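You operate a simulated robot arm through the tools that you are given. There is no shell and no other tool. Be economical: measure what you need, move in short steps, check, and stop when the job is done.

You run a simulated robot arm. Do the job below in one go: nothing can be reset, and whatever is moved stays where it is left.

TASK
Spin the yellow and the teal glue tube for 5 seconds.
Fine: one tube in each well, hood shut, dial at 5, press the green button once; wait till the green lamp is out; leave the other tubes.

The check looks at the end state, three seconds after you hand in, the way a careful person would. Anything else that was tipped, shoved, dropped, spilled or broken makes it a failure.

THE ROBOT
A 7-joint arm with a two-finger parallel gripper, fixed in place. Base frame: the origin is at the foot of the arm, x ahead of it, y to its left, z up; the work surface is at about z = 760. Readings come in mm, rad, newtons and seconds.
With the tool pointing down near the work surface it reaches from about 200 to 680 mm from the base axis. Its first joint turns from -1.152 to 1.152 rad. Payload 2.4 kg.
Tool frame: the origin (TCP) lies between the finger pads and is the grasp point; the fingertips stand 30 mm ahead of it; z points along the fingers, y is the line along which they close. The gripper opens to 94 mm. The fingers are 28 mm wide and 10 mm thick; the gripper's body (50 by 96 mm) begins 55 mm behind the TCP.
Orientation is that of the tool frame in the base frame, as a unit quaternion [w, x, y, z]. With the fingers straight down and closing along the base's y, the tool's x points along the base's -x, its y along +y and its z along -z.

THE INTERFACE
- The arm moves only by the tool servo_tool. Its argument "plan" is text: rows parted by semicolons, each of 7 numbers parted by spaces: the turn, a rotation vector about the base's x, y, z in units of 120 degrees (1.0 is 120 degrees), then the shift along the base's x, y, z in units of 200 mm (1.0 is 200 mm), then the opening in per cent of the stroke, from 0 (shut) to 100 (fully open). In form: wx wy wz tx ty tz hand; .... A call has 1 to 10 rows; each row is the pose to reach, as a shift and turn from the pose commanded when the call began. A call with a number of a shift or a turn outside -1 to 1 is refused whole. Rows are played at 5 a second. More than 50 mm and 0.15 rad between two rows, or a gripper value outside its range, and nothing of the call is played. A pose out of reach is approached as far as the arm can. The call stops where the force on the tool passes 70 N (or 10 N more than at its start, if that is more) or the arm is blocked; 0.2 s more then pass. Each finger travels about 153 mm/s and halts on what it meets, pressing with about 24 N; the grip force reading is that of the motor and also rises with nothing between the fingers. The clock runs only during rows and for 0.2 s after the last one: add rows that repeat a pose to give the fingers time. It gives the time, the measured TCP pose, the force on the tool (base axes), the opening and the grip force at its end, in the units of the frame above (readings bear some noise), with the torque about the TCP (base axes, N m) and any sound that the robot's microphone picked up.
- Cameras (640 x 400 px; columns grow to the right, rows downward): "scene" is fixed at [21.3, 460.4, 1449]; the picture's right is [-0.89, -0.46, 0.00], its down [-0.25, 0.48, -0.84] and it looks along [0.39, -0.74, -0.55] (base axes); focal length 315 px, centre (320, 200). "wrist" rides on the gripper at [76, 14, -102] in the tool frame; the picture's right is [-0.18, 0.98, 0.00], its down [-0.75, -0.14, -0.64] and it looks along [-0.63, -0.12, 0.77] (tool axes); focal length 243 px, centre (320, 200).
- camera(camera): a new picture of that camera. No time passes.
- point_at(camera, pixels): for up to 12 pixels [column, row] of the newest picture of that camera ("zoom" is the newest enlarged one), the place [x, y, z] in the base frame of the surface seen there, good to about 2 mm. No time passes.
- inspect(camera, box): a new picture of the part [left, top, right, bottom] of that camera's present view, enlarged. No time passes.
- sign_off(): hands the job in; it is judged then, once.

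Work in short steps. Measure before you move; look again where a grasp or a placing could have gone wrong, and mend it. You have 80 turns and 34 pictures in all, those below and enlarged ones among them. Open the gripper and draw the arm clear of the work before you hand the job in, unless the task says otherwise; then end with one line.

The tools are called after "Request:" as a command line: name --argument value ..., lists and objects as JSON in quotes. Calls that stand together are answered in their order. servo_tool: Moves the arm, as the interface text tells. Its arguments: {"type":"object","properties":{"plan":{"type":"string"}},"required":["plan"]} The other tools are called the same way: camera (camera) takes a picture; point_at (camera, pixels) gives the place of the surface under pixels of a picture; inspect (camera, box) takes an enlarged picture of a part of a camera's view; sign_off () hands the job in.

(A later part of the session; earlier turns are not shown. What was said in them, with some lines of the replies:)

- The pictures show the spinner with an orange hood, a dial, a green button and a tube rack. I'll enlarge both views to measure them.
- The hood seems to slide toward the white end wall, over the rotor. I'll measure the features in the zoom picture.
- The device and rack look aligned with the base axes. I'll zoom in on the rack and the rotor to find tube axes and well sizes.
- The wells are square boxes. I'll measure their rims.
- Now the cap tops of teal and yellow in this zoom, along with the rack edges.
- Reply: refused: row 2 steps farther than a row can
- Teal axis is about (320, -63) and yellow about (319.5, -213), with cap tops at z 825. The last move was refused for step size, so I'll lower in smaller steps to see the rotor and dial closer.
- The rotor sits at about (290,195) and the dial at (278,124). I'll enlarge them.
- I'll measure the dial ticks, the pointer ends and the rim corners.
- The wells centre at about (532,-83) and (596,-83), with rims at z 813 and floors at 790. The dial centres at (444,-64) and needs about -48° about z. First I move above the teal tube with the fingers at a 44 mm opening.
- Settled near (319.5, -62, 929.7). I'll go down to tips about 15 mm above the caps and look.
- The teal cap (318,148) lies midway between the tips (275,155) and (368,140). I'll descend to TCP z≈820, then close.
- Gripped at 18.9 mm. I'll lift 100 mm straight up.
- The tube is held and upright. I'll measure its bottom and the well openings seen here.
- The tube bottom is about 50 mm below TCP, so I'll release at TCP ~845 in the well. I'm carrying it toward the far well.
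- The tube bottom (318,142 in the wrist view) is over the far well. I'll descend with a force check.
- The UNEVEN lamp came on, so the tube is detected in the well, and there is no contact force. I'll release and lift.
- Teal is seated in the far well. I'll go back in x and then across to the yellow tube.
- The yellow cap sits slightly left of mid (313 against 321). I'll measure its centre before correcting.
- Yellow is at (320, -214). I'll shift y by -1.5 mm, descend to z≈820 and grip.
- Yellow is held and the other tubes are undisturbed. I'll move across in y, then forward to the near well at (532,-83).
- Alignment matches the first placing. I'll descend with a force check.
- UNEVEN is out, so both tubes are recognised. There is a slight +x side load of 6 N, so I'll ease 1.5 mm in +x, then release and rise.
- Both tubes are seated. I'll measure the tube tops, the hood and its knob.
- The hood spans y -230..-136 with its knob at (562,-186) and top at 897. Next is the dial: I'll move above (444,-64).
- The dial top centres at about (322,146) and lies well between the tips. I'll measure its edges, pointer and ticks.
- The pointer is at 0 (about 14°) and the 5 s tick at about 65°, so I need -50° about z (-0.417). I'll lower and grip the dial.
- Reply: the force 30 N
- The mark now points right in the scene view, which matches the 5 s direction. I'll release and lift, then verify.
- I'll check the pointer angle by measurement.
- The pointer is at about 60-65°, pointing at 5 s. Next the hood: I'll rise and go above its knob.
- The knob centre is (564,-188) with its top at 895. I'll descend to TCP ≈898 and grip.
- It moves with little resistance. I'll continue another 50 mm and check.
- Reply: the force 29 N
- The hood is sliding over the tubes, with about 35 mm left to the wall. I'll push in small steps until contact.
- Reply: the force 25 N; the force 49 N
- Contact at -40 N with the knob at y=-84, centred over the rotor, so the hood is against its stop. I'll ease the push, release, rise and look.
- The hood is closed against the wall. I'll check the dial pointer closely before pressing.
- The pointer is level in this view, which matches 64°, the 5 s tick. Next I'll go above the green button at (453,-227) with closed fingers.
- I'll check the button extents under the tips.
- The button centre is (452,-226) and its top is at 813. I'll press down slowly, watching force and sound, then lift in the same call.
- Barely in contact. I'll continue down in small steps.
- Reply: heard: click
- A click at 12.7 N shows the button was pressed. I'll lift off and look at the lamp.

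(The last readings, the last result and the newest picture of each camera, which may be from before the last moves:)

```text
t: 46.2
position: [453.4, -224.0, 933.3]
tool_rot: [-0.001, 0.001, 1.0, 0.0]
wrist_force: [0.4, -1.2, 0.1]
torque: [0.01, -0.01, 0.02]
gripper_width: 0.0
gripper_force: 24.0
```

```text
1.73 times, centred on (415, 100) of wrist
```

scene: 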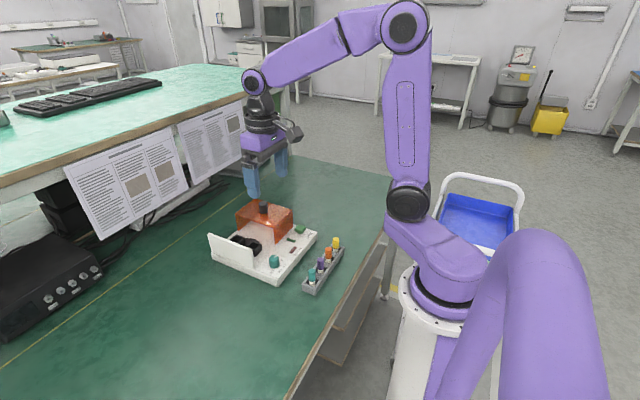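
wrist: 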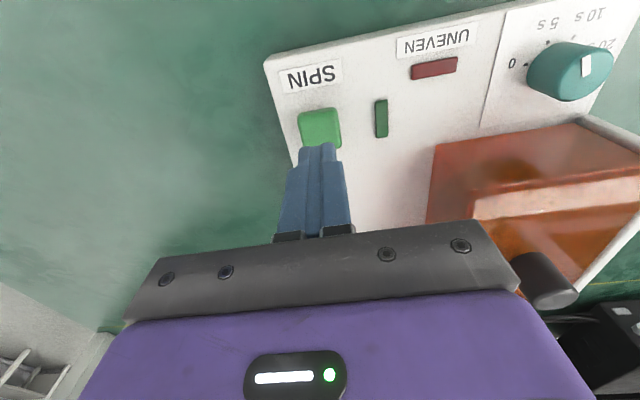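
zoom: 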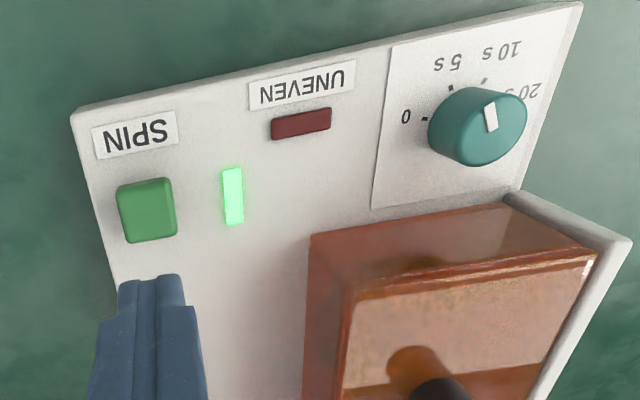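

The green lamp is lit and it is spinning. I'll draw the arm clear with the gripper open and wait more than 5 s.

Request:
servo_tool --plan "0 0 0 0 0 0.2 60; 0 0 0 -0.1 0 0.4 100; 0 0 0 -0.2 0 0.5 100; 0 0 0 -0.2 0 0.5 100; 0 0 0 -0.2 0 0.5 100; 0 0 0 -0.2 0 0.5 100; 0 0 0 -0.2 0 0.5 100; 0 0 0 -0.2 0 0.5 100; 0 0 0 -0.2 0 0.5 100; 0 0 0 -0.2 0 0.5 100"

Request:
servo_tool --plan "0 0 0 0 0 0 100; 0 0 0 0 0 0 100; 0 0 0 0 0 0 100; 0 0 0 0 0 0 100; 0 0 0 0 0 0 100; 0 0 0 0 0 0 100; 0 0 0 0 0 0 100; 0 0 0 0 0 0 100; 0 0 0 0 0 0 100; 0 0 0 0 0 0 100"

Request:
servo_tool --plan "0 0 0 0 0 0 100; 0 0 0 0 0 0 100; 0 0 0 0 0 0 100; 0 0 0 0 0 0 100; 0 0 0 0 0 0 100; 0 0 0 0 0 0 100; 0 0 0 0 0 0 100; 0 0 0 0 0 0 100; 0 0 0 0 0 0 100; 0 0 0 0 0 0 100"

Request:
inspect --camera "scene" --box '[200, 170, 360, 300]'

```text
t: 48.4
position: [412.8, -223.8, 1037.0]
tool_rot: [0.0, 0.001, 1.0, 0.001]
wrist_force: [-0.8, 0.5, 0.4]
torque: [-0.02, 0.01, 0.01]
gripper_width: 93.9
gripper_force: 0.0
```

```text
t: 50.6
position: [412.8, -224.7, 1035.5]
tool_rot: [0.0, -0.001, 1.0, 0.0]
wrist_force: [0.0, -0.3, 0.1]
torque: [0.0, -0.02, 0.01]
gripper_width: 94.0
gripper_force: 0.0
```

```text
t: 52.8
position: [410.9, -223.7, 1037.8]
tool_rot: [0.0, 0.0, 1.0, 0.0]
wrist_force: [0.8, -0.2, 0.5]
torque: [-0.03, -0.01, -0.01]
gripper_width: 94.2
gripper_force: 0.1
```

```text
3.08 times, centred on (280, 235) of scene
```

zoom: 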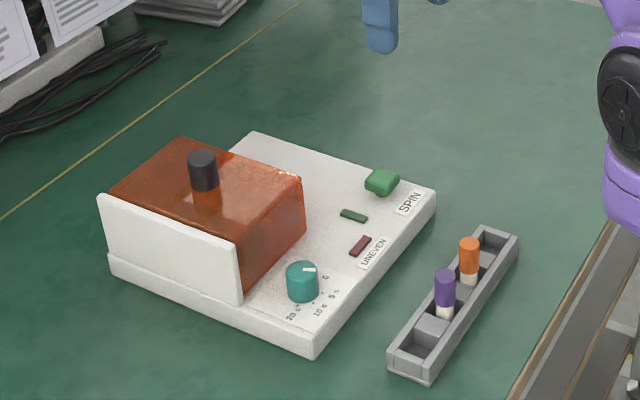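

The green lamp is out, UNEVEN is off, the hood is shut, and the purple and orange tubes are still standing in the rack. The arm is clear with the gripper open, so I'm handing in.

Request:
sign_off

```text
The job is handed in.
```

The yellow and teal tubes were spun at the 5-second setting with the hood shut and one press of the green button; the green lamp went out before I handed in, and the other tubes were left in the rack.
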